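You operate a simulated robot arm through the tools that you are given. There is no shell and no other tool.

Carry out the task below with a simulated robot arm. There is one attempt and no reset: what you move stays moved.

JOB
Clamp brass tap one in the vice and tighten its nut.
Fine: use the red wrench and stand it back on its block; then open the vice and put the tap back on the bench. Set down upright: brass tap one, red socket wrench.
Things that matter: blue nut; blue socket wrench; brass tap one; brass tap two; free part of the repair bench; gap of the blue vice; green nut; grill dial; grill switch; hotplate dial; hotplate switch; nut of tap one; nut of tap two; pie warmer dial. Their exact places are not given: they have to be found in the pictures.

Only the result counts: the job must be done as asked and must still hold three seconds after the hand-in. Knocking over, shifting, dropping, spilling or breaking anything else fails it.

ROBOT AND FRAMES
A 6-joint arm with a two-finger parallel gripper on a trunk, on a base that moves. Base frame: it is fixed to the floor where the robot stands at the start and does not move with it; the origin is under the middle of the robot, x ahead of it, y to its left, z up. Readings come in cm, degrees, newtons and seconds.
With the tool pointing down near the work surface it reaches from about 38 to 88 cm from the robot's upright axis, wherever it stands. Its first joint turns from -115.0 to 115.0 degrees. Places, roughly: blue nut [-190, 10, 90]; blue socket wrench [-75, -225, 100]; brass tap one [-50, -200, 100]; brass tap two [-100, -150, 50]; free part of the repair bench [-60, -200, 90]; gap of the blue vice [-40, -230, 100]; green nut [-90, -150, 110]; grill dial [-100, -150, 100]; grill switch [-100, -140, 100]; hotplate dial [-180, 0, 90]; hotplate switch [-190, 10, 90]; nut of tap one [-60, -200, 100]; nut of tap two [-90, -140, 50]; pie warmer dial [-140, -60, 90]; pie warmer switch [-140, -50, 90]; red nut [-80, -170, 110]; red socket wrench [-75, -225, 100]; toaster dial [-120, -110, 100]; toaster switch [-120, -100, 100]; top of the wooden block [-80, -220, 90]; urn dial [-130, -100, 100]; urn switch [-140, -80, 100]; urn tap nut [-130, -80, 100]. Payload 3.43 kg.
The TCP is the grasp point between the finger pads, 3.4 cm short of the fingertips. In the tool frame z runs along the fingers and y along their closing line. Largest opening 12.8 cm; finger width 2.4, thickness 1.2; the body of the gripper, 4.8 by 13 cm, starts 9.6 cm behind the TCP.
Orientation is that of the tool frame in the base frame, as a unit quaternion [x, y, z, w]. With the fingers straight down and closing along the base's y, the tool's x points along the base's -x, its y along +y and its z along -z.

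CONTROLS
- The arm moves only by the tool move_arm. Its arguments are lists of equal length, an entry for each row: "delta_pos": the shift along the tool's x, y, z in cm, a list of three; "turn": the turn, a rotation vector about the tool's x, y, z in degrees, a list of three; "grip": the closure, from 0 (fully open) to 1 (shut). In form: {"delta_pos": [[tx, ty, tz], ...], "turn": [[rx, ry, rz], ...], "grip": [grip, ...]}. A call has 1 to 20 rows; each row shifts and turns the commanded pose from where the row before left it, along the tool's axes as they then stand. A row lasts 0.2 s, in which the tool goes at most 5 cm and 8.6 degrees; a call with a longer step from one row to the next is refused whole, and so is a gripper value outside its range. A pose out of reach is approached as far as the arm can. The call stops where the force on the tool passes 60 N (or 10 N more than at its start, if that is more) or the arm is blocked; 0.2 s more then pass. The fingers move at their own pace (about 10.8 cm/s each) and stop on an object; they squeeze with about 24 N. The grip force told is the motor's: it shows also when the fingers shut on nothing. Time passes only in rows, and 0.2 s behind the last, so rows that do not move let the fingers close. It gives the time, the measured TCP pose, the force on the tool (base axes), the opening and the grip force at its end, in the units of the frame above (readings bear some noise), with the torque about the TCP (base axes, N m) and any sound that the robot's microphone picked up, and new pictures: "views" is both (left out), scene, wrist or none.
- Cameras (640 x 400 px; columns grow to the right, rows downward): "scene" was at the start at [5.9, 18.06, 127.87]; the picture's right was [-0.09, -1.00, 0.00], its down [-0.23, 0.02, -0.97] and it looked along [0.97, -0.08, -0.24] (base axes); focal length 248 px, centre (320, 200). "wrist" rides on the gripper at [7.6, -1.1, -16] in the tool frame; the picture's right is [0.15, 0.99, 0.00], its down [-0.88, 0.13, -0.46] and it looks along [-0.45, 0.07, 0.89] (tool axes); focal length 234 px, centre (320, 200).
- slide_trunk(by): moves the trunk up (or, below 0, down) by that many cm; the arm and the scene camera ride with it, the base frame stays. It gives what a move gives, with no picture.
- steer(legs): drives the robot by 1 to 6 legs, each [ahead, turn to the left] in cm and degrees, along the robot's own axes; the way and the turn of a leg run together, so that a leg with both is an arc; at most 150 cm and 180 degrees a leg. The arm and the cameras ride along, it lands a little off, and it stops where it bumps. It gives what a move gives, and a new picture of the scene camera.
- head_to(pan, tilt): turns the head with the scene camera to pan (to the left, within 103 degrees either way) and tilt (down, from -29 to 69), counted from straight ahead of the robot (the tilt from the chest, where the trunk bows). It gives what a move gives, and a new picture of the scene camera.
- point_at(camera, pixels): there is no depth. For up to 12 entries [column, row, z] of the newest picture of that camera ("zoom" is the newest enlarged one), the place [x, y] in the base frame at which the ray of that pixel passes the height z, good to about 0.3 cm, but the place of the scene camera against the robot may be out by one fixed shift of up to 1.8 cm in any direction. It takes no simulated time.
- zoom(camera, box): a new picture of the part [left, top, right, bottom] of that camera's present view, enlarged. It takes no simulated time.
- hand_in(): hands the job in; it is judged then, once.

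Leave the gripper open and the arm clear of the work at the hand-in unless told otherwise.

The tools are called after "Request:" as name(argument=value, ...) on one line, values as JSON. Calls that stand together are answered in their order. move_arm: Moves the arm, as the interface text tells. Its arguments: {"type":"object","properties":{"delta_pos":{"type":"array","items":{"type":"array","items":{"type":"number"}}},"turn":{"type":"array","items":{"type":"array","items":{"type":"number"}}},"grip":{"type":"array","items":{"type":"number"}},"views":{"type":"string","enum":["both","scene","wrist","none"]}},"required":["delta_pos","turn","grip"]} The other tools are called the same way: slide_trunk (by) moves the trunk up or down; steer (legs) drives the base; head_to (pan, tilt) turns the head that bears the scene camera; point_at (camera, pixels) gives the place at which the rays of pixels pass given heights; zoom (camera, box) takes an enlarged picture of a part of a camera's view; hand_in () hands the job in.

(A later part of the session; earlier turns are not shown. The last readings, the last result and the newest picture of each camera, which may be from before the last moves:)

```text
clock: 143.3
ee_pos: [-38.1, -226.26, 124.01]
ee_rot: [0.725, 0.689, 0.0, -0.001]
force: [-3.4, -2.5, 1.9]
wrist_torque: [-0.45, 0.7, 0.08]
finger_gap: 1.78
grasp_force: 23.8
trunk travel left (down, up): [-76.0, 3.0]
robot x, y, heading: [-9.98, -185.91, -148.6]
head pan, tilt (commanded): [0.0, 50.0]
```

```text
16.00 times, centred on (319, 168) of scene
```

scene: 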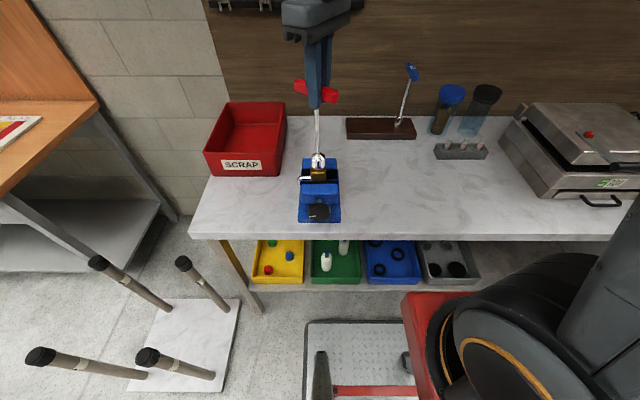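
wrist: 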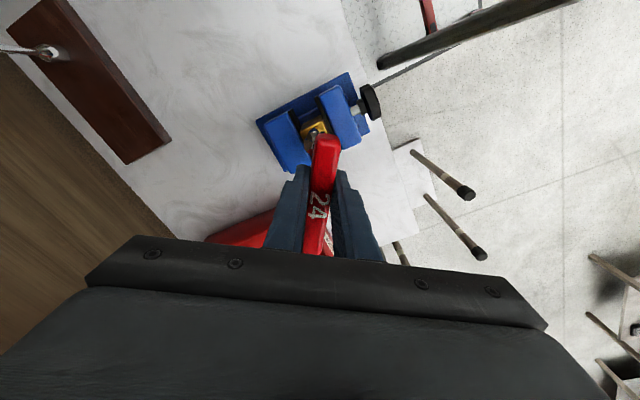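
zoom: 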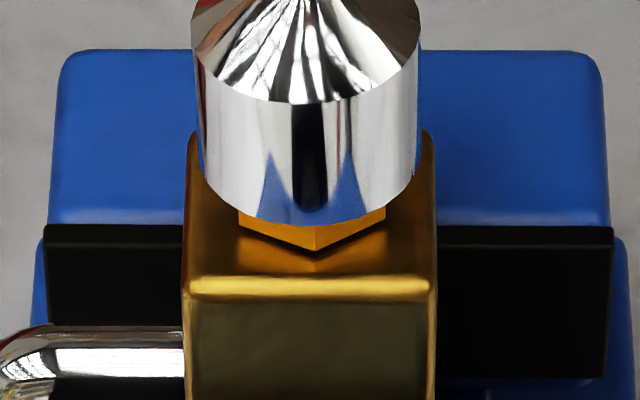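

124 degrees turned, still easy. I shift a little toward the wall to relieve the side force and turn another 24 degrees.

Request:
move_arm(delta_pos=[[-0.109, 0.0, 0], [-0.042, 0.098, 0], [-0.042, 0.098, 0], [0, 0, 0]], turn=[[0, 0, 8], [0, 0, 8], [0, 0, 8], [0, 0, 0]], grip=[1, 1, 1, 1], views="both")

Request:
zoom(camera="scene", box=[304, 155, 334, 180])

Request:
zoom(camera="wrist", box=[270, 90, 370, 170])

```text
clock: 144.3
ee_pos: [-37.92, -226.61, 124.01]
ee_rot: [0.852, 0.523, 0.001, -0.001]
force: [-3.3, 1.0, -3.1]
wrist_torque: [0.19, 0.63, 0.11]
finger_gap: 1.83
grasp_force: 24.4
trunk travel left (down, up): [-76.0, 3.0]
robot x, y, heading: [-9.81, -185.87, -148.5]
head pan, tilt (commanded): [0.0, 50.0]
```

scene: 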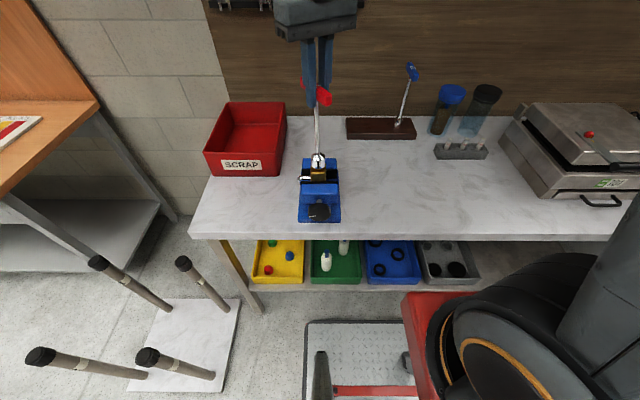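
wrist: 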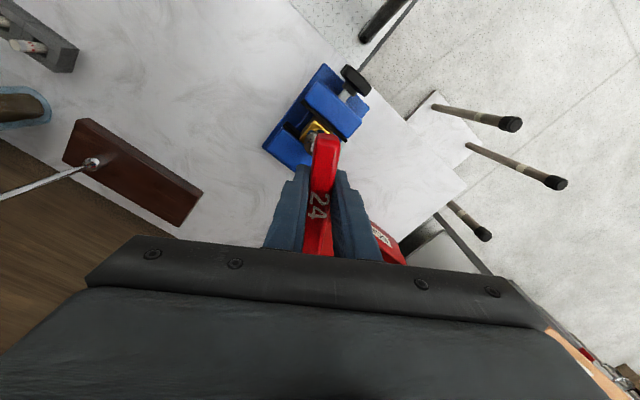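

```text
16.00 times, centred on (319, 168) of scene
```

zoom: 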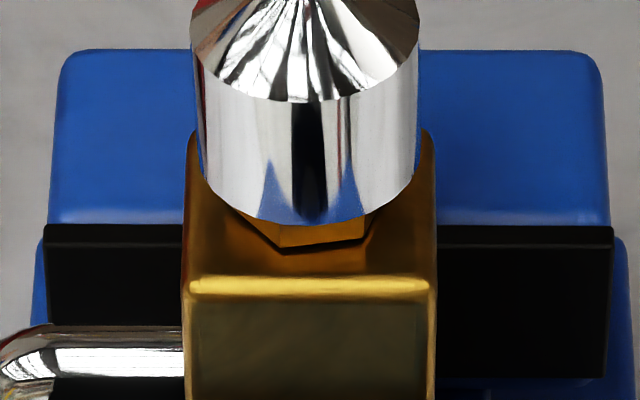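

```text
5.00 times, centred on (320, 130) of wrist
```

zoom: 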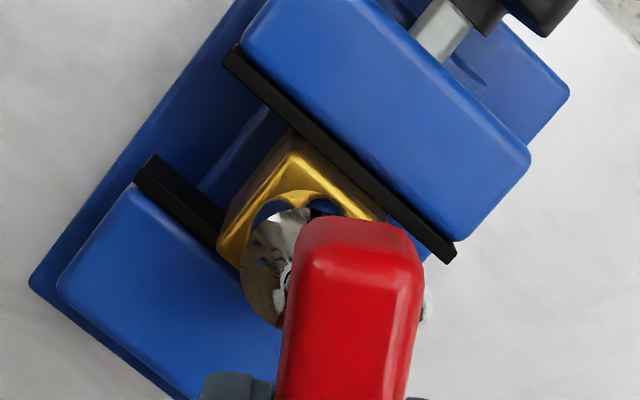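

148 degrees turned; torque is still low (0.11). I turn 16 degrees more and watch the torque.

Request:
move_arm(delta_pos=[[-0.042, 0.098, 0.0], [-0.042, 0.098, 0], [0, 0, 0]], turn=[[0, 0, 8], [0, 0, 8], [0, 0, 0]], grip=[1, 1, 1], views="scene")

Request:
zoom(camera="scene", box=[304, 155, 334, 180])

```text
clock: 145.1
ee_pos: [-37.79, -226.66, 123.99]
ee_rot: [0.917, 0.4, 0.001, -0.001]
force: [-3.9, 1.8, -6.1]
wrist_torque: [0.16, 0.63, 0.56]
finger_gap: 2.03
grasp_force: 23.9
trunk travel left (down, up): [-76.0, 3.0]
robot x, y, heading: [-10.05, -185.97, -148.9]
head pan, tilt (commanded): [0.0, 50.0]
```

scene: 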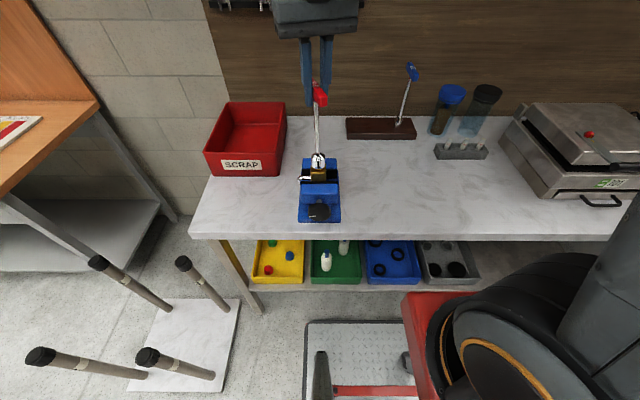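

```text
16.00 times, centred on (319, 168) of scene
```

zoom: 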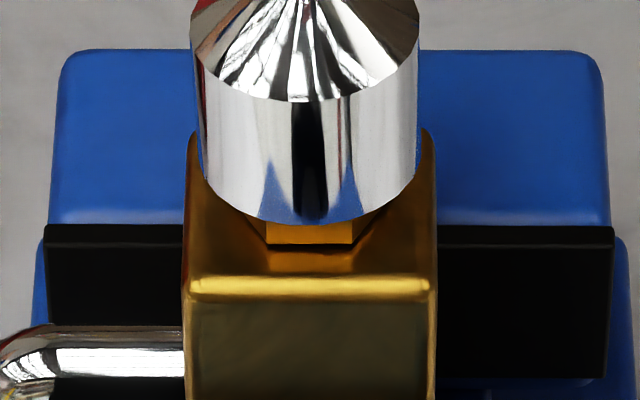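

The torque jumped to 0.56 N m and the handle starts to pry the fingers (gap 2.03): the nut meets resistance. I turn 8 degrees more and watch.

Request:
move_arm(delta_pos=[[-0.021, 0.049, 0.0], [-0.021, 0.049, 0], [0, 0, 0]], turn=[[0, 0, 4], [0, 0, 4], [0, 0, 0]], grip=[1, 1, 1], views="both")

Request:
zoom(camera="scene", box=[304, 155, 334, 180])

Request:
zoom(camera="wrist", box=[260, 110, 380, 260])

```text
clock: 145.9
ee_pos: [-37.92, -226.91, 124.01]
ee_rot: [0.942, 0.336, 0.0, 0.0]
force: [-3.2, 1.0, 2.3]
wrist_torque: [0.17, 0.61, 0.76]
finger_gap: 2.41
grasp_force: 24.1
trunk travel left (down, up): [-76.0, 3.0]
robot x, y, heading: [-9.93, -186.25, -148.6]
head pan, tilt (commanded): [0.0, 50.0]
```

scene: 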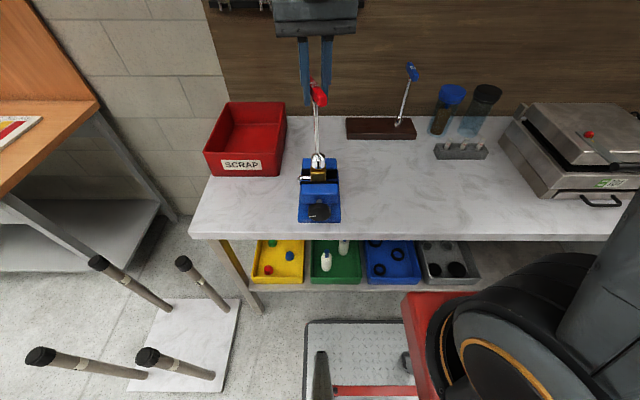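
wrist: 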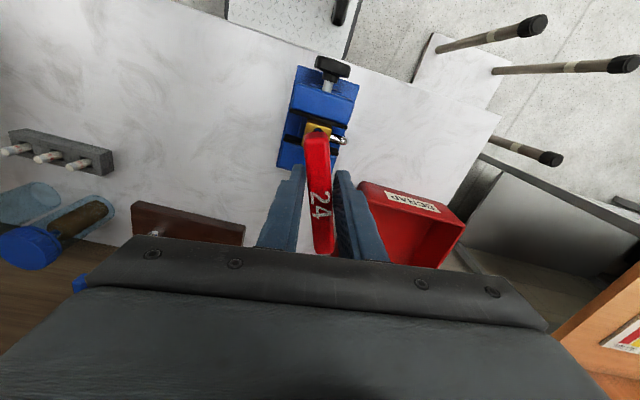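

```text
16.00 times, centred on (319, 168) of scene
```

zoom: 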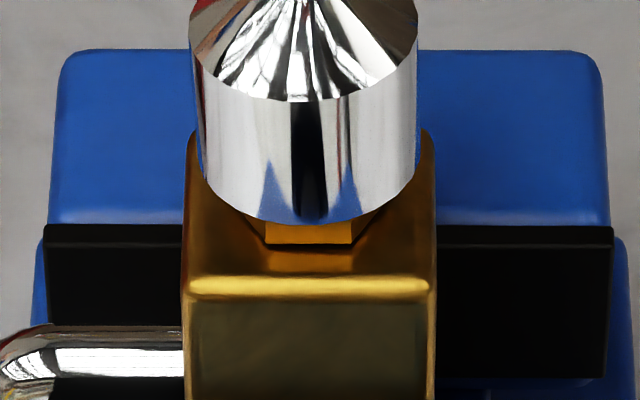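

```text
2.67 times, centred on (320, 185) of wrist
```

zoom: 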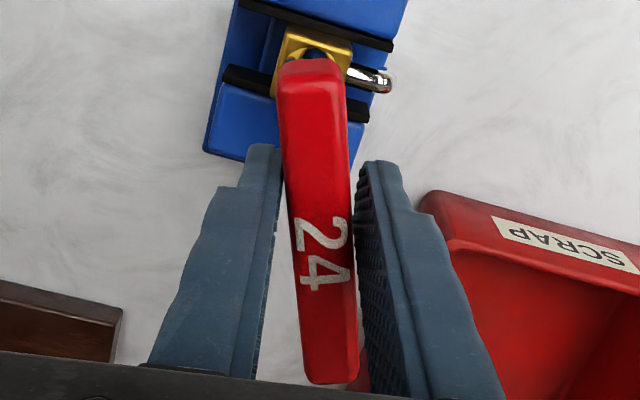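

The nut has stopped (same facet positions) while the handle twisted about 14 degrees in the fingers at 0.76 N m: the nut is hard tight. I turn back 14 degrees to relax the grip, then lift the wrench off to check the marks.

Request:
move_arm(delta_pos=[[0.025, -0.09, 0], [0.025, -0.09, 0], [0, 0, 0], [0, 0, 0]], turn=[[0, 0, -7], [0, 0, -7], [0, 0, 0], [0, 0, 0]], grip=[1, 1, 1, 1], views="both")

Request:
zoom(camera="scene", box=[304, 155, 334, 180])

```text
clock: 146.9
ee_pos: [-37.99, -226.68, 124.04]
ee_rot: [0.894, 0.447, 0.001, -0.002]
force: [-1.1, 2.7, -5.9]
wrist_torque: [0.6, 0.25, 0.11]
finger_gap: 1.8
grasp_force: 24.2
trunk travel left (down, up): [-76.0, 3.0]
robot x, y, heading: [-9.85, -186.03, -148.5]
head pan, tilt (commanded): [0.0, 50.0]
```

scene: 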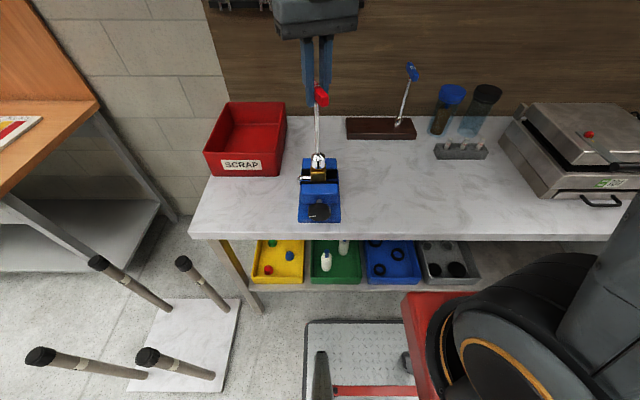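
wrist: 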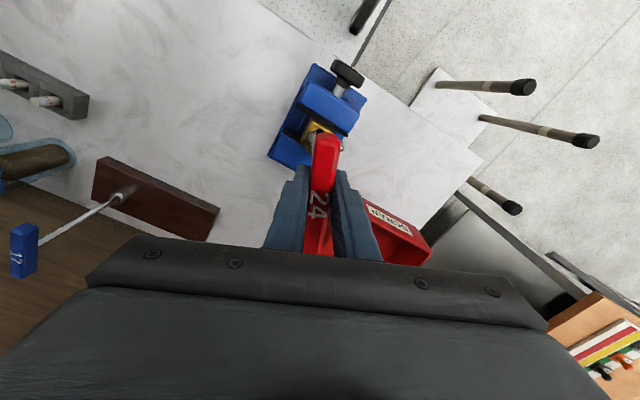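

```text
16.00 times, centred on (319, 168) of scene
```

zoom: 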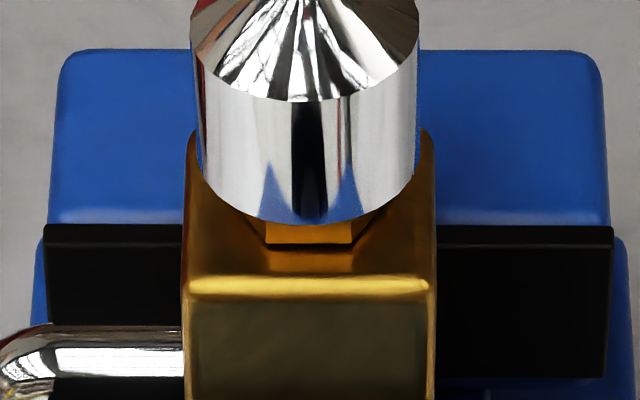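

The nut stayed put. I lift the wrench straight up off the nut.

Request:
move_arm(delta_pos=[[0, 0, -0.5], [0, 0, -1], [0, 0, -2], [0, 0, -3.5], [0, 0, 0]], turn=[[0, 0, 0], [0, 0, 0], [0, 0, 0], [0, 0, 0], [0, 0, 0]], grip=[1, 1, 1, 1, 1], views="both")

Request:
zoom(camera="scene", box=[295, 110, 345, 190])

```text
clock: 148.1
ee_pos: [-37.9, -226.66, 131.06]
ee_rot: [0.894, 0.448, 0.001, 0.0]
force: [-0.3, -0.5, -3.5]
wrist_torque: [0.03, -0.01, 0.0]
finger_gap: 1.77
grasp_force: 23.9
trunk travel left (down, up): [-76.0, 3.0]
robot x, y, heading: [-10.04, -185.49, -148.6]
head pan, tilt (commanded): [0.0, 50.0]
```

scene: 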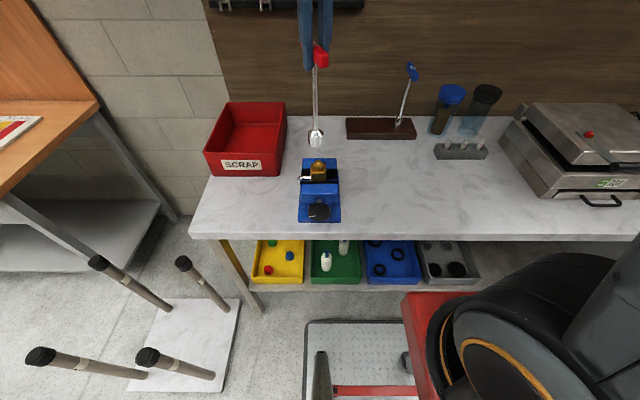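
wrist: 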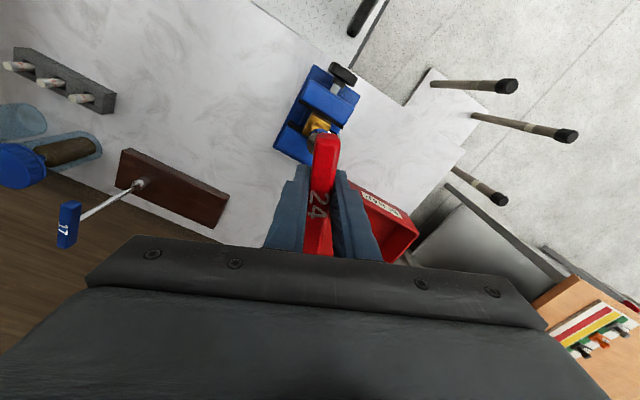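

```text
5.00 times, centred on (320, 150) of scene
```

zoom: 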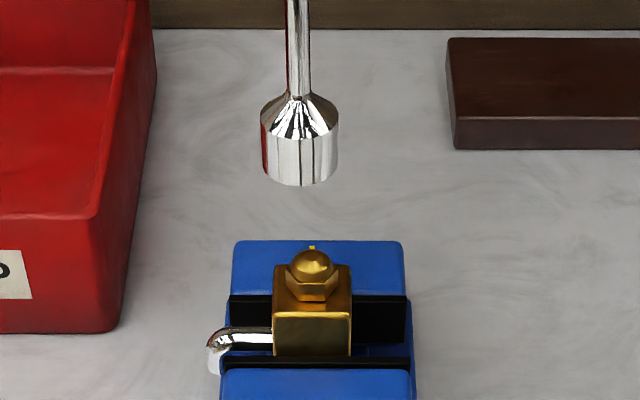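

A yellow mark now shows behind the dome. I move the wrench a bit aside toward its block, straightening the tool, and look at the nut from above.

Request:
move_arm(delta_pos=[[0, 0, 0], [0, 0, 0], [0, 0, 0], [-3.3, -2, 0], [-3.3, -2, 0], [-3.4, -2, 0], [0, 0, 0]], turn=[[0, 0, 7.5], [0, 0, 7.5], [0, 0, 7], [0, 0, 0], [0, 0, 0], [0, 0, 0], [0, 0, 0]], grip=[1, 1, 1, 1, 1, 1, 1], views="both")

Request:
zoom(camera="wrist", box=[325, 40, 405, 110])

Request:
zoom(camera="scene", box=[304, 150, 334, 180])

```text
clock: 149.7
ee_pos: [-49.73, -226.91, 130.68]
ee_rot: [0.963, 0.269, 0.0, -0.001]
force: [-0.2, 0.2, -4.1]
wrist_torque: [-0.02, 0.0, 0.01]
finger_gap: 1.77
grasp_force: 24.2
trunk travel left (down, up): [-76.0, 3.0]
robot x, y, heading: [-10.27, -185.54, -148.7]
head pan, tilt (commanded): [0.0, 50.0]
```

scene: 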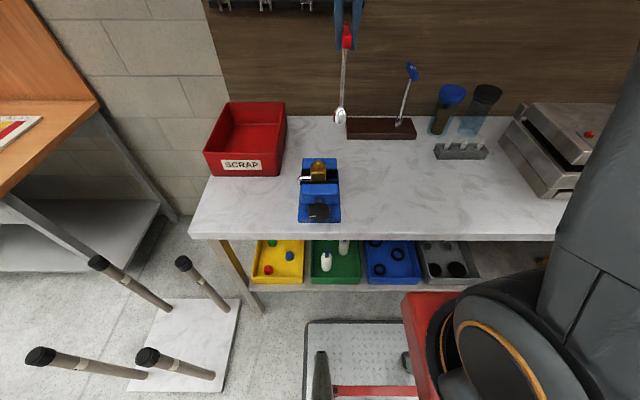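
wrist: 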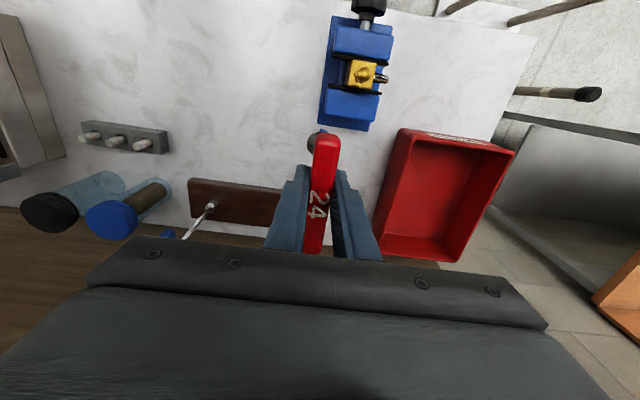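

```text
5.71 times, centred on (365, 75) of wrist
```

zoom: 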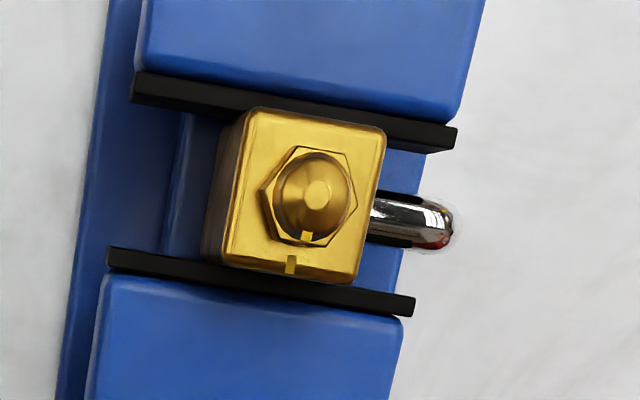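

```text
13.33 times, centred on (319, 165) of scene
```

zoom: 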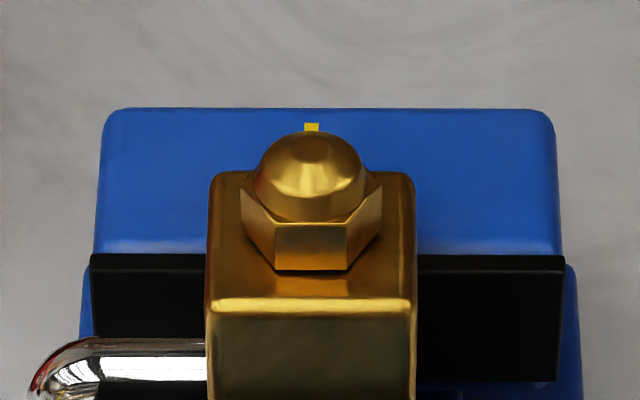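

The nut's mark (308,236) now lines up with the body's mark (290,264): tight. Now I return the wrench. First I check how the wrench hangs in the fingers.

Request:
zoom(camera="wrist", box=[240, 60, 400, 180])

Request:
zoom(camera="scene", box=[310, 10, 390, 140])

```text
3.33 times, centred on (320, 120) of wrist
```

zoom: 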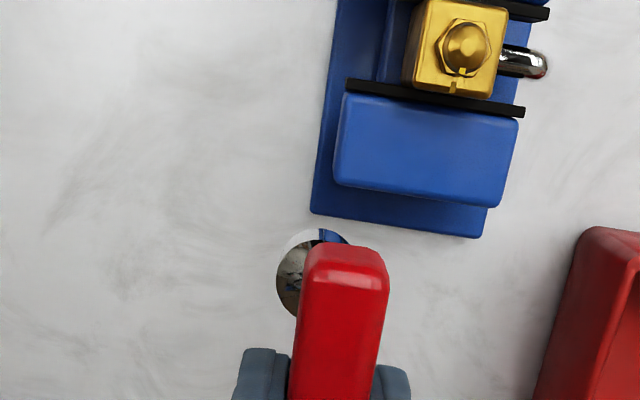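

```text
3.08 times, centred on (350, 75) of scene
```

zoom: 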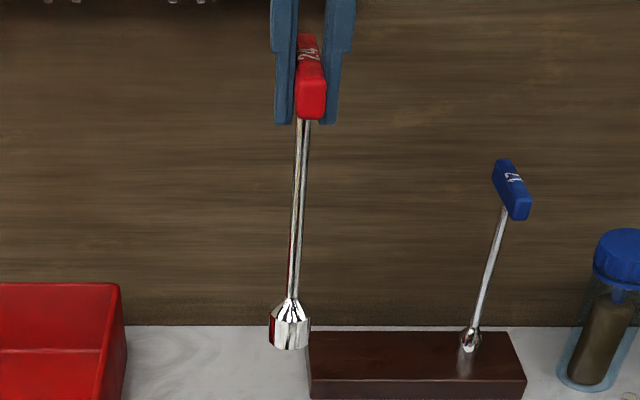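

The wrench hangs just as when picked up. I carry it back above its old spot on the block.

Request:
move_arm(delta_pos=[[-4.01, -1.86, 0.7], [-4.01, -1.86, 0.7], [-4.01, -1.86, 0.7], [-4.01, -1.86, 0.7], [-4.01, -1.86, 0.7], [-4.01, -1.86, 0.7], [0, 0, 0]], turn=[[0, 0, 0], [0, 0, 0], [0, 0, 0], [0, 0, 0], [0, 0, 0], [0, 0, -2.2], [0, 0, 0]], grip=[1, 1, 1, 1, 1, 1, 1], views="both")

Request:
zoom(camera="scene", box=[330, 20, 430, 140])

Request:
zoom(camera="wrist", box=[190, 60, 370, 190])

```text
clock: 151.3
ee_pos: [-76.01, -229.32, 126.25]
ee_rot: [0.958, 0.288, 0.002, -0.001]
force: [-1.0, -0.6, -4.0]
wrist_torque: [0.03, -0.06, 0.01]
finger_gap: 1.78
grasp_force: 23.9
trunk travel left (down, up): [-76.0, 3.0]
robot x, y, heading: [-9.92, -185.66, -148.2]
head pan, tilt (commanded): [0.0, 50.0]
```

scene: 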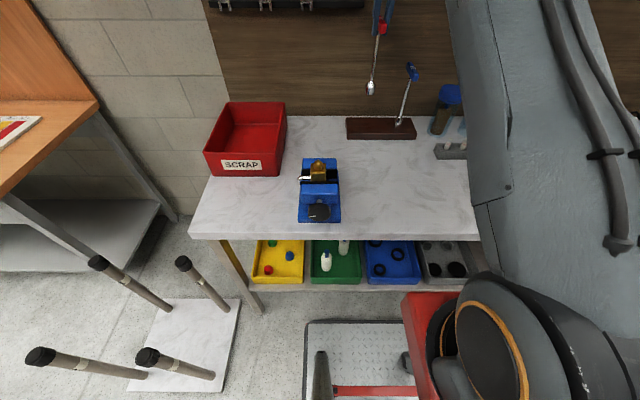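
wrist: 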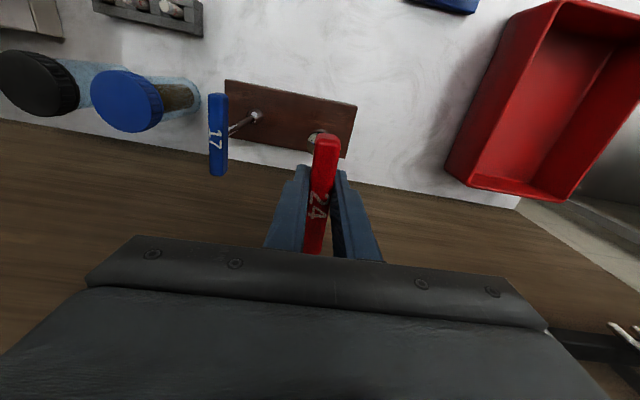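

```text
3.33 times, centred on (380, 80) of scene
```

zoom: 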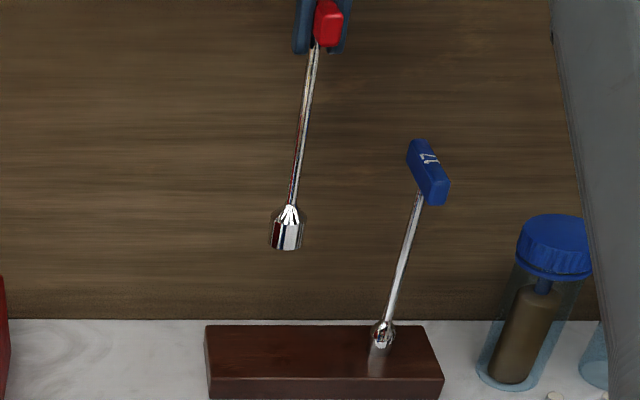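

```text
3.08 times, centred on (280, 125) of wrist
```

zoom: 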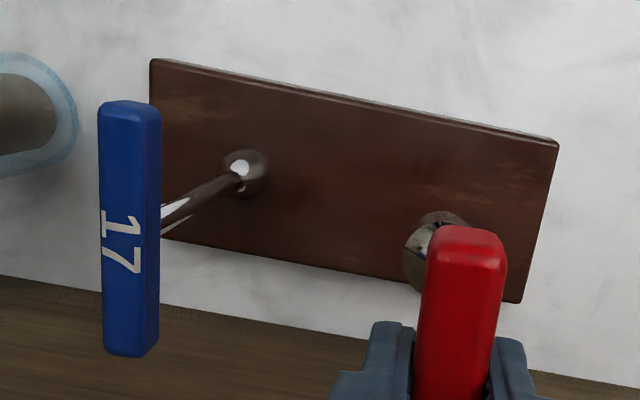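

I adjust 0.3 cm and lower to just above the block, then gently to contact.

Request:
move_arm(delta_pos=[[-0.3, 0.3, 2], [0, 0, 4], [0, 0, 4], [0, 0, 1.7], [0, 0, 0]], turn=[[0, 0, 0], [0, 0, 0], [0, 0, 0], [0, 0, 0], [0, 0, 0]], grip=[1, 1, 1, 1, 1], views="both")

Request:
zoom(camera="scene", box=[330, 20, 430, 140])

```text
clock: 152.5
ee_pos: [-76.22, -230.04, 115.12]
ee_rot: [0.958, 0.287, 0.0, -0.001]
force: [-0.7, 0.8, -4.1]
wrist_torque: [-0.02, -0.02, 0.01]
finger_gap: 1.77
grasp_force: 23.6
trunk travel left (down, up): [-76.0, 3.0]
robot x, y, heading: [-9.9, -185.52, -148.6]
head pan, tilt (commanded): [0.0, 50.0]
```

scene: 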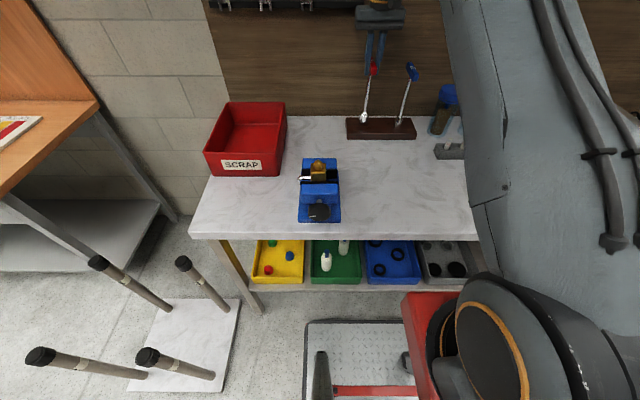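
wrist: 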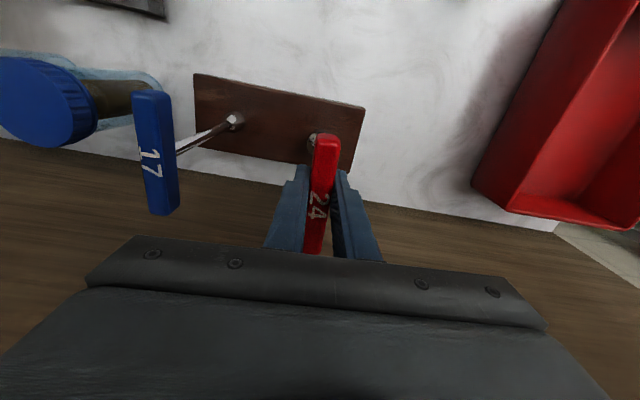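

```text
3.33 times, centred on (380, 80) of scene
```

zoom: 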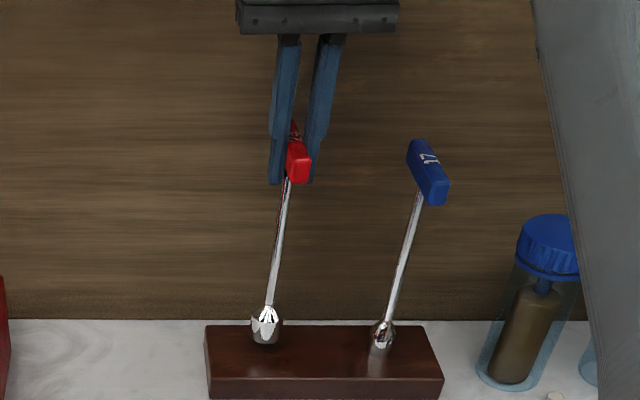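

Aligned with the old place. I lower gently to contact.

Request:
move_arm(delta_pos=[[0, 0, 0.5], [0, 0, 0.4], [0, 0, 0.3], [0, 0, 0.2], [0, 0, 0]], turn=[[0, 0, 0], [0, 0, 0], [0, 0, 0], [0, 0, 0], [0, 0, 0]], grip=[1, 1, 1, 1, 1], views="none")

```text
clock: 153.7
ee_pos: [-76.05, -230.07, 113.66]
ee_rot: [0.958, 0.287, 0.001, -0.001]
force: [0.0, 0.0, -4.6]
wrist_torque: [0.01, -0.02, -0.05]
finger_gap: 1.75
grasp_force: 24.0
trunk travel left (down, up): [-76.0, 3.0]
robot x, y, heading: [-10.12, -185.84, -148.4]
head pan, tilt (commanded): [0.0, 50.0]
```

Request:
move_arm(delta_pos=[[0, 0, 0.15], [0, 0, 0.15], [0, 0, 0]], turn=[[0, 0, 0], [0, 0, 0], [0, 0, 0]], grip=[1, 1, 1], views="none")

```text
clock: 154.5
ee_pos: [-76.08, -230.0, 113.37]
ee_rot: [0.958, 0.288, 0.001, -0.001]
force: [-0.2, 0.1, -3.5]
wrist_torque: [0.01, -0.01, -0.01]
finger_gap: 1.75
grasp_force: 23.7
trunk travel left (down, up): [-76.0, 3.0]
robot x, y, heading: [-9.94, -185.99, -148.4]
head pan, tilt (commanded): [0.0, 50.0]
```

Not yet touching (still the full weight). I go on in 0.15 cm steps.

Request:
move_arm(delta_pos=[[0, 0, 0.15], [0, 0, 0.1], [0, 0, 0]], turn=[[0, 0, 0], [0, 0, 0], [0, 0, 0]], grip=[1, 1, 1], views="none")

```text
clock: 155.3
ee_pos: [-76.05, -230.06, 113.41]
ee_rot: [0.958, 0.287, -0.001, -0.001]
force: [3.4, 1.6, 16.7]
wrist_torque: [0.06, -0.23, -0.01]
finger_gap: 1.78
grasp_force: 23.5
trunk travel left (down, up): [-76.0, 3.0]
robot x, y, heading: [-9.82, -186.28, -148.7]
head pan, tilt (commanded): [0.0, 50.0]
```

Contact (push 20 N). I ease up 0.13 cm and check, then open the fingers slowly.

Request:
move_arm(delta_pos=[[0, 0, -0.13], [0, 0, 0]], turn=[[0, 0, 0], [0, 0, 0]], grip=[1, 1], views="scene")

Request:
zoom(camera="scene", box=[330, 20, 430, 140])

```text
clock: 155.9
ee_pos: [-76.09, -230.14, 113.36]
ee_rot: [0.958, 0.286, 0.0, -0.001]
force: [0.4, 0.0, 17.9]
wrist_torque: [-0.34, 0.34, 0.02]
finger_gap: 1.8
grasp_force: 24.2
trunk travel left (down, up): [-76.0, 3.0]
robot x, y, heading: [-9.91, -185.69, -148.7]
head pan, tilt (commanded): [0.0, 50.0]
```

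scene: 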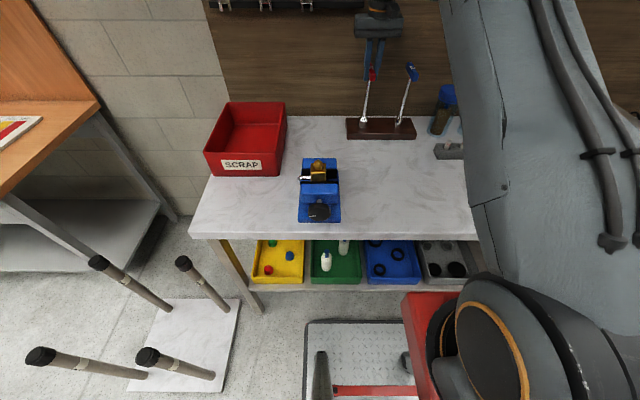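

```text
3.33 times, centred on (380, 80) of scene
```

zoom: 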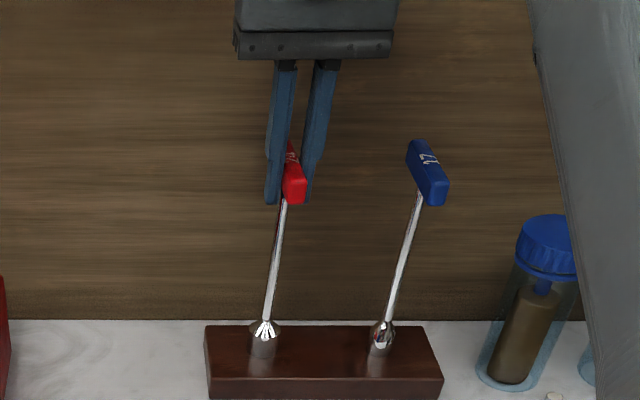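

Still pressing 18 N. I ease up another 0.15 cm.

Request:
move_arm(delta_pos=[[0, 0, -0.15], [0, 0, 0]], turn=[[0, 0, 0], [0, 0, 0]], grip=[1, 1], views="none")

```text
clock: 156.5
ee_pos: [-76.12, -230.06, 113.43]
ee_rot: [0.958, 0.288, 0.0, -0.001]
force: [-2.1, -2.1, 10.4]
wrist_torque: [-0.46, 0.51, 0.02]
finger_gap: 1.79
grasp_force: 24.1
trunk travel left (down, up): [-76.0, 3.0]
robot x, y, heading: [-9.8, -185.49, -148.7]
head pan, tilt (commanded): [0.0, 50.0]
```

Some side force (3 N toward the wall) remains. I relieve with x -0.1 and z -0.08, then check before opening.

Request:
move_arm(delta_pos=[[-0.1, 0, -0.08], [0, 0, 0]], turn=[[0, 0, 0], [0, 0, 0]], grip=[1, 1], views="none")

```text
clock: 157.1
ee_pos: [-76.07, -230.06, 113.47]
ee_rot: [0.958, 0.287, 0.002, -0.001]
force: [0.1, -0.4, -3.3]
wrist_torque: [0.02, 0.0, 0.0]
finger_gap: 1.77
grasp_force: 24.1
trunk travel left (down, up): [-76.0, 3.0]
robot x, y, heading: [-10.1, -185.84, -148.5]
head pan, tilt (commanded): [0.0, 50.0]
```

Now it hangs just barely free. I lower 0.06 cm and open the fingers slowly.

Request:
move_arm(delta_pos=[[0, 0, 0.06], [0, 0, 0], [0, 0, 0], [0, 0, 0], [0, 0, 0], [0, 0, 0]], turn=[[0, 0, 0], [0, 0, 0], [0, 0, 0], [0, 0, 0], [0, 0, 0], [0, 0, 0]], grip=[1, 0.84, 0.8, 0.72, 0.6, 0.5], views="both")

Request:
zoom(camera="scene", box=[330, 20, 430, 140])

```text
clock: 158.5
ee_pos: [-76.2, -230.21, 113.4]
ee_rot: [0.958, 0.287, -0.001, -0.001]
force: [-0.4, 0.2, -0.3]
wrist_torque: [0.0, -0.02, -0.02]
finger_gap: 6.4
grasp_force: 0.1
trunk travel left (down, up): [-76.0, 3.0]
robot x, y, heading: [-10.07, -185.77, -148.5]
head pan, tilt (commanded): [0.0, 50.0]
```

scene: 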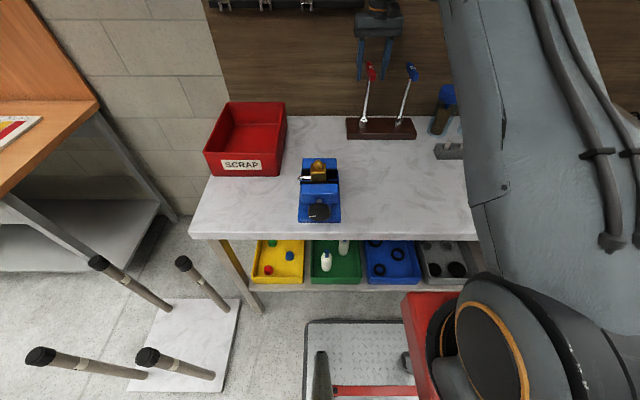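
wrist: 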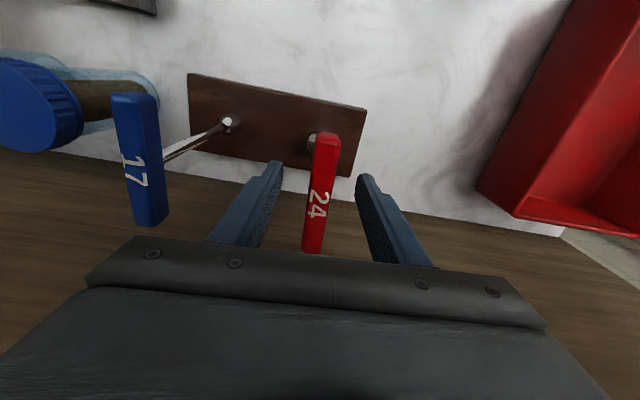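

```text
3.33 times, centred on (380, 80) of scene
```

zoom: 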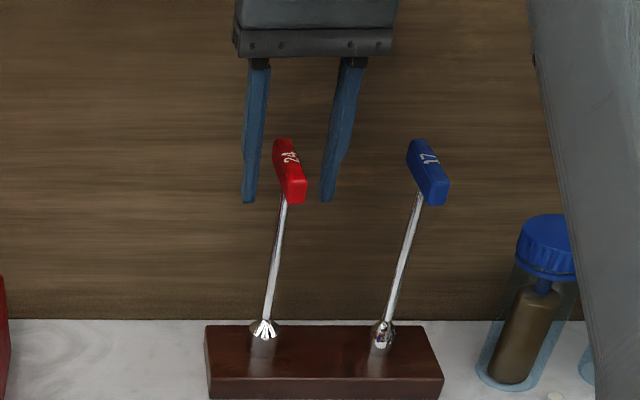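

The red wrench stands upright on its block. I raise the arm straight up clear of it, and draw it in toward the robot.

Request:
move_arm(delta_pos=[[0, 0, -2], [0, 0, -4], [0, 0, -4], [0, 0, -3.5], [4.5, 0, 0], [4.5, 0, 0], [4.5, 0, 0], [4.5, 0, -1], [4.5, 0, -1], [0, 0, 0]], turn=[[0, 0, 0], [0, 0, 0], [0, 0, 0], [0, 0, 0], [0, 0, 2.2], [0, 0, 0], [0, 0, 0], [0, 0, 0], [0, 0, 0], [0, 0, 0]], grip=[0.5, 0.5, 0.5, 0.5, 0.4, 0.3, 0.2, 0.2, 0.2, 0.2], views="both")

Request:
zoom(camera="scene", box=[330, 40, 430, 140])

```text
clock: 160.7
ee_pos: [-56.92, -218.31, 128.99]
ee_rot: [0.963, 0.269, 0.0, -0.001]
force: [0.7, 0.0, -0.1]
wrist_torque: [0.0, 0.0, 0.04]
finger_gap: 10.22
grasp_force: 0.1
trunk travel left (down, up): [-76.0, 3.0]
robot x, y, heading: [-9.95, -185.63, -148.6]
head pan, tilt (commanded): [0.0, 50.0]
```

scene: 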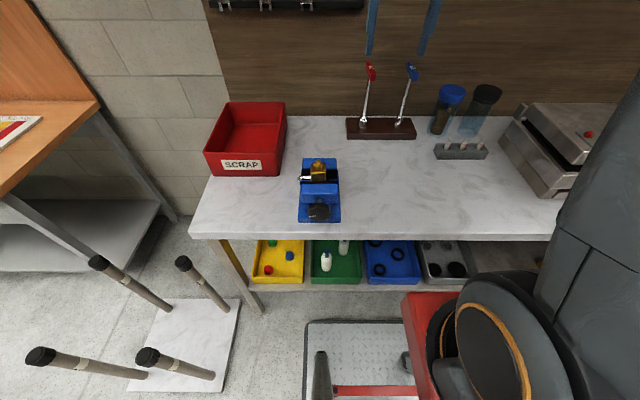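
wrist: 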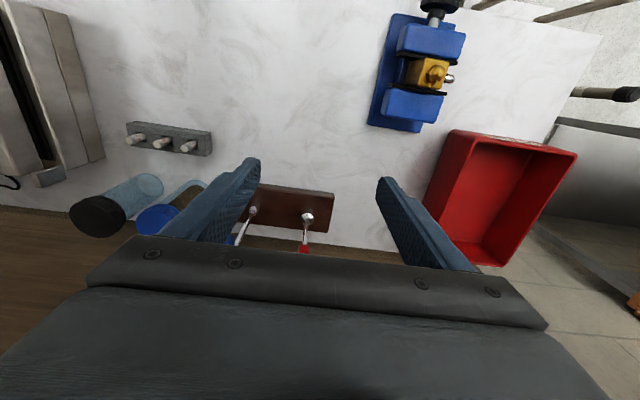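

```text
4.00 times, centred on (380, 90) of scene
```

zoom: 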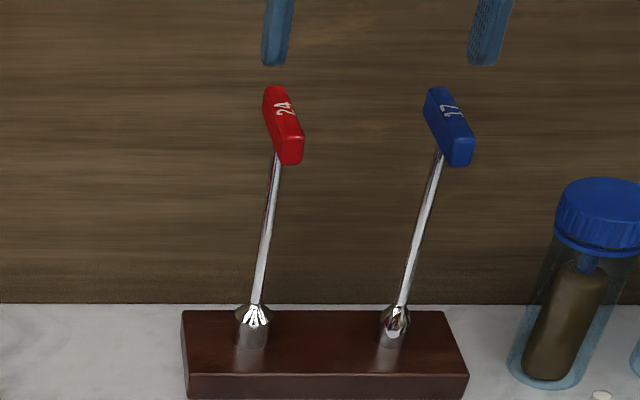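

Wrench is back. Now I back off 38 cm again to open the vice.

Request:
steer(legs=[[-38, 0]])

Request:
head_to(pan=0, tilt=40)

```text
clock: 163.1
ee_pos: [-24.6, -198.44, 129.07]
ee_rot: [0.964, 0.267, -0.001, -0.001]
force: [0.2, 0.2, -0.4]
wrist_torque: [0.03, 0.0, -0.03]
finger_gap: 10.24
grasp_force: 0.0
trunk travel left (down, up): [-76.0, 3.0]
robot x, y, heading: [22.43, -166.36, -148.9]
head pan, tilt (commanded): [0.0, 50.0]
```

scene: 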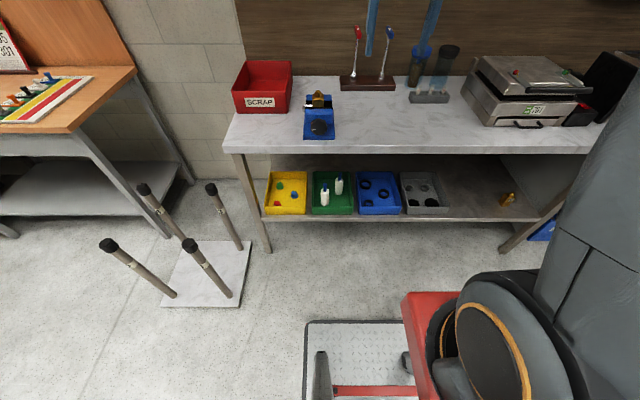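

```text
clock: 163.9
ee_pos: [-24.66, -198.51, 129.08]
ee_rot: [0.964, 0.267, -0.001, -0.001]
force: [1.1, 0.1, -0.2]
wrist_torque: [0.02, 0.0, 0.02]
finger_gap: 10.24
grasp_force: 0.1
trunk travel left (down, up): [-76.0, 3.0]
robot x, y, heading: [22.06, -166.55, -149.0]
head pan, tilt (commanded): [0.0, 40.0]
```

scene: 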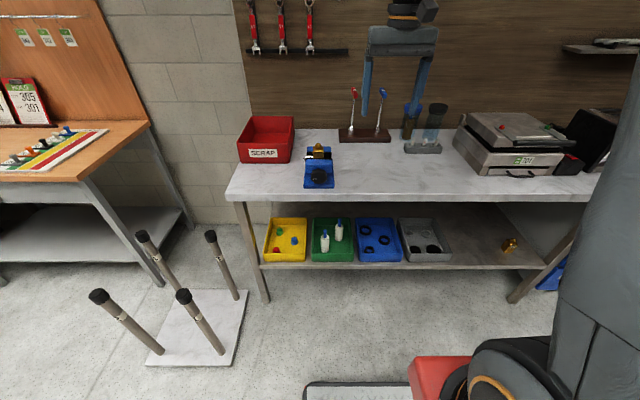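

I move over in line with the vice (tool y +16.7) and up to z=135, then swing the tool level.

Request:
move_arm(delta_pos=[[-1.28, 4.18, -1.58], [-1.28, 4.18, -1.58], [-1.28, 4.18, -1.58], [-1.28, 4.16, -1.58], [0, 0, 0], [0, 0, 0], [0, 0, 0], [0, 0, 0], [0, 0, 0], [0, 0, 0], [0, 0, 0], [0, 0, 0], [0, 0, 0], [0, 0, 0], [0, 0, 0], [0, 0, 0], [0, 0, 0]], turn=[[0, 0, 0], [0, 0, 0], [0, 0, 0], [0, 0, 0], [0, -8, 0], [0, -8, 0], [0, -8, 0], [0, -8, 0], [0, -8, 0], [0, -8, 0], [0, -8, 0], [0, -8, 0], [0, -8, 0], [0, -8, 0], [0, -8, 0], [0, -2, 0], [0, 0, 0]], grip=[0.3, 0.42, 0.42, 0.42, 0.42, 0.42, 0.42, 0.42, 0.42, 0.42, 0.42, 0.42, 0.42, 0.42, 0.42, 0.42, 0.42], views="both")

```text
clock: 167.5
ee_pos: [-20.36, -215.48, 135.35]
ee_rot: [-0.681, -0.189, 0.681, -0.189]
force: [0.3, -0.4, -0.3]
wrist_torque: [-0.02, -0.01, 0.0]
finger_gap: 7.42
grasp_force: 0.1
trunk travel left (down, up): [-76.0, 3.0]
robot x, y, heading: [22.1, -166.15, -148.7]
head pan, tilt (commanded): [0.0, 40.0]
```

scene: 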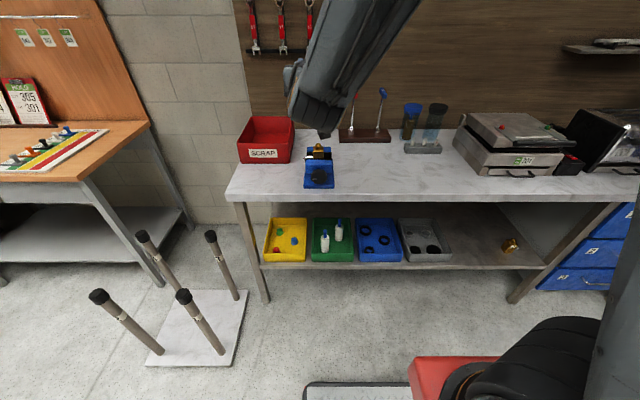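
wrist: 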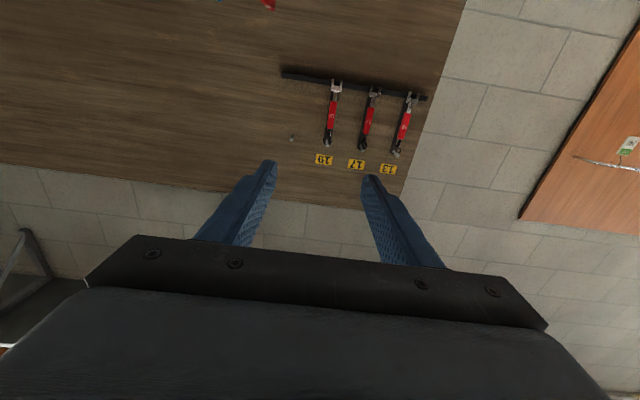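

Level at (-20.4,-215.5,135.4), in line with the knob. I lower the trunk 38.7 cm and roll -10 degrees, then look.

Request:
slide_trunk(by=-38.7)

Request:
move_arm(delta_pos=[[0, 0, 0], [0, 0, 0], [0, 0, 0]], turn=[[0, 0, -5], [0, 0, -5], [0, 0, 0]], grip=[0.42, 0.42, 0.42], views="both")

Request:
zoom(camera="wrist", box=[220, 60, 420, 220])

```text
clock: 171.2
ee_pos: [-20.46, -215.48, 96.59]
ee_rot: [0.682, 0.189, -0.681, 0.188]
force: [0.0, 0.6, 0.3]
wrist_torque: [0.0, -0.01, 0.0]
finger_gap: 7.41
grasp_force: 0.0
trunk travel left (down, up): [-37.3, 41.7]
robot x, y, heading: [22.58, -166.26, -148.8]
head pan, tilt (commanded): [0.0, 40.0]
```

```text
clock: 172.0
ee_pos: [-20.54, -215.47, 96.53]
ee_rot: [-0.662, -0.248, 0.695, -0.128]
force: [0.4, -1.0, -0.1]
wrist_torque: [0.03, 0.01, 0.01]
finger_gap: 7.45
grasp_force: 0.1
trunk travel left (down, up): [-37.3, 41.7]
robot x, y, heading: [22.3, -166.04, -148.6]
head pan, tilt (commanded): [0.0, 40.0]
```

scene: 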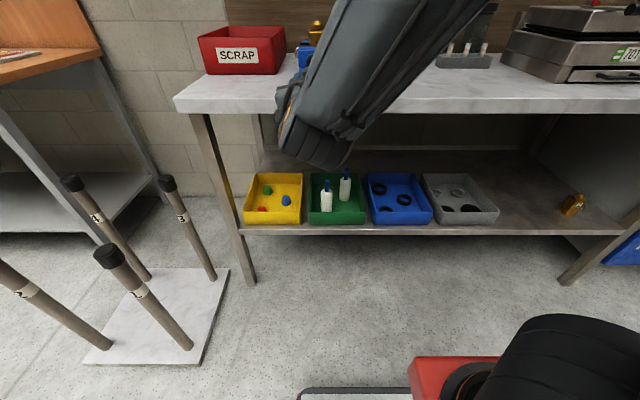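
wrist: 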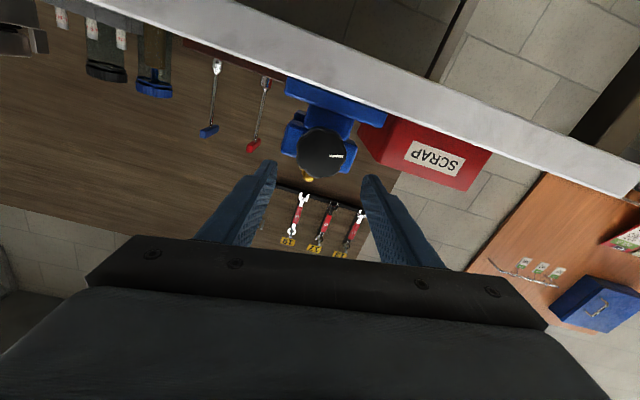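

```text
2.50 times, centred on (320, 140) of wrist
```

zoom: 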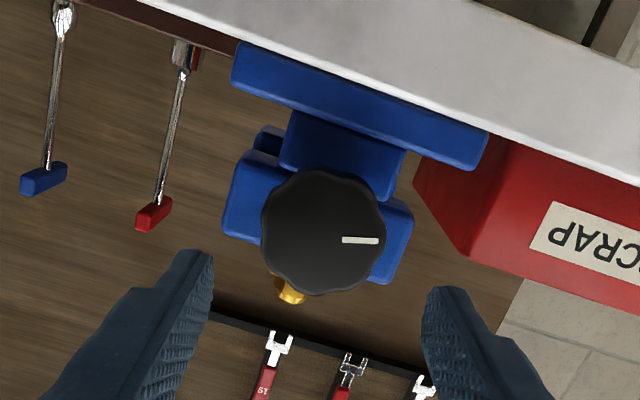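

The knob is nearly centred ahead. I go forward 8.9 cm and close on it.

Request:
move_arm(delta_pos=[[0, 0.12, 3], [0, 0, 3], [0, 0, 2.0], [0, 0, 0.9], [0, 0, 0], [0, 0, 0], [0, 0, 0], [0, 0, 0]], turn=[[0, 0, 0], [0, 0, 0], [0, 0, 0], [0, 0, 0], [0, 0, 0], [0, 0, 0], [0, 0, 0], [0, 0, 0]], grip=[0.42, 0.42, 0.42, 0.42, 0.5, 1, 1, 1], views="both")

Request:
zoom(camera="wrist", box=[220, 80, 420, 240])

```text
clock: 173.8
ee_pos: [-28.14, -220.2, 96.68]
ee_rot: [-0.663, -0.247, 0.695, -0.127]
force: [-4.8, 5.8, 1.1]
wrist_torque: [0.36, 0.18, -0.37]
finger_gap: 5.9
grasp_force: 45.6
trunk travel left (down, up): [-37.3, 41.7]
robot x, y, heading: [22.58, -166.42, -149.0]
head pan, tilt (commanded): [0.0, 40.0]
```

scene: 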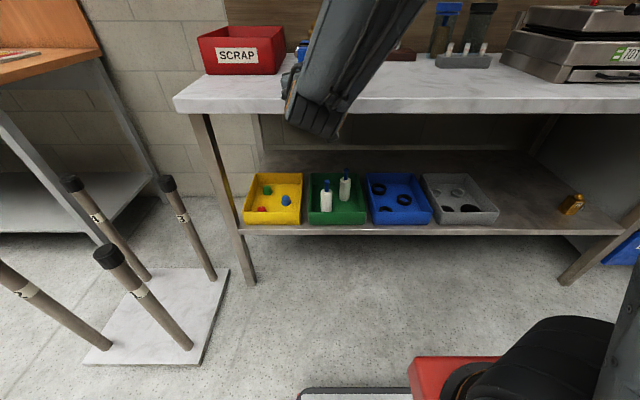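
wrist: 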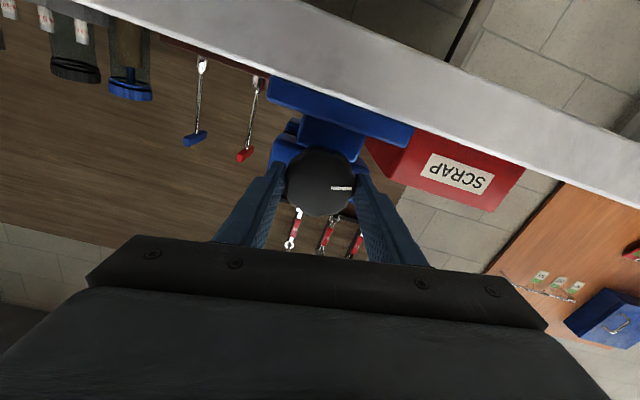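

```text
2.50 times, centred on (320, 160) of wrist
```

zoom: 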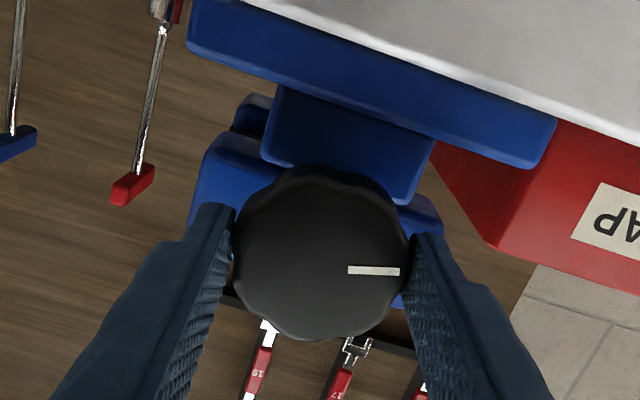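

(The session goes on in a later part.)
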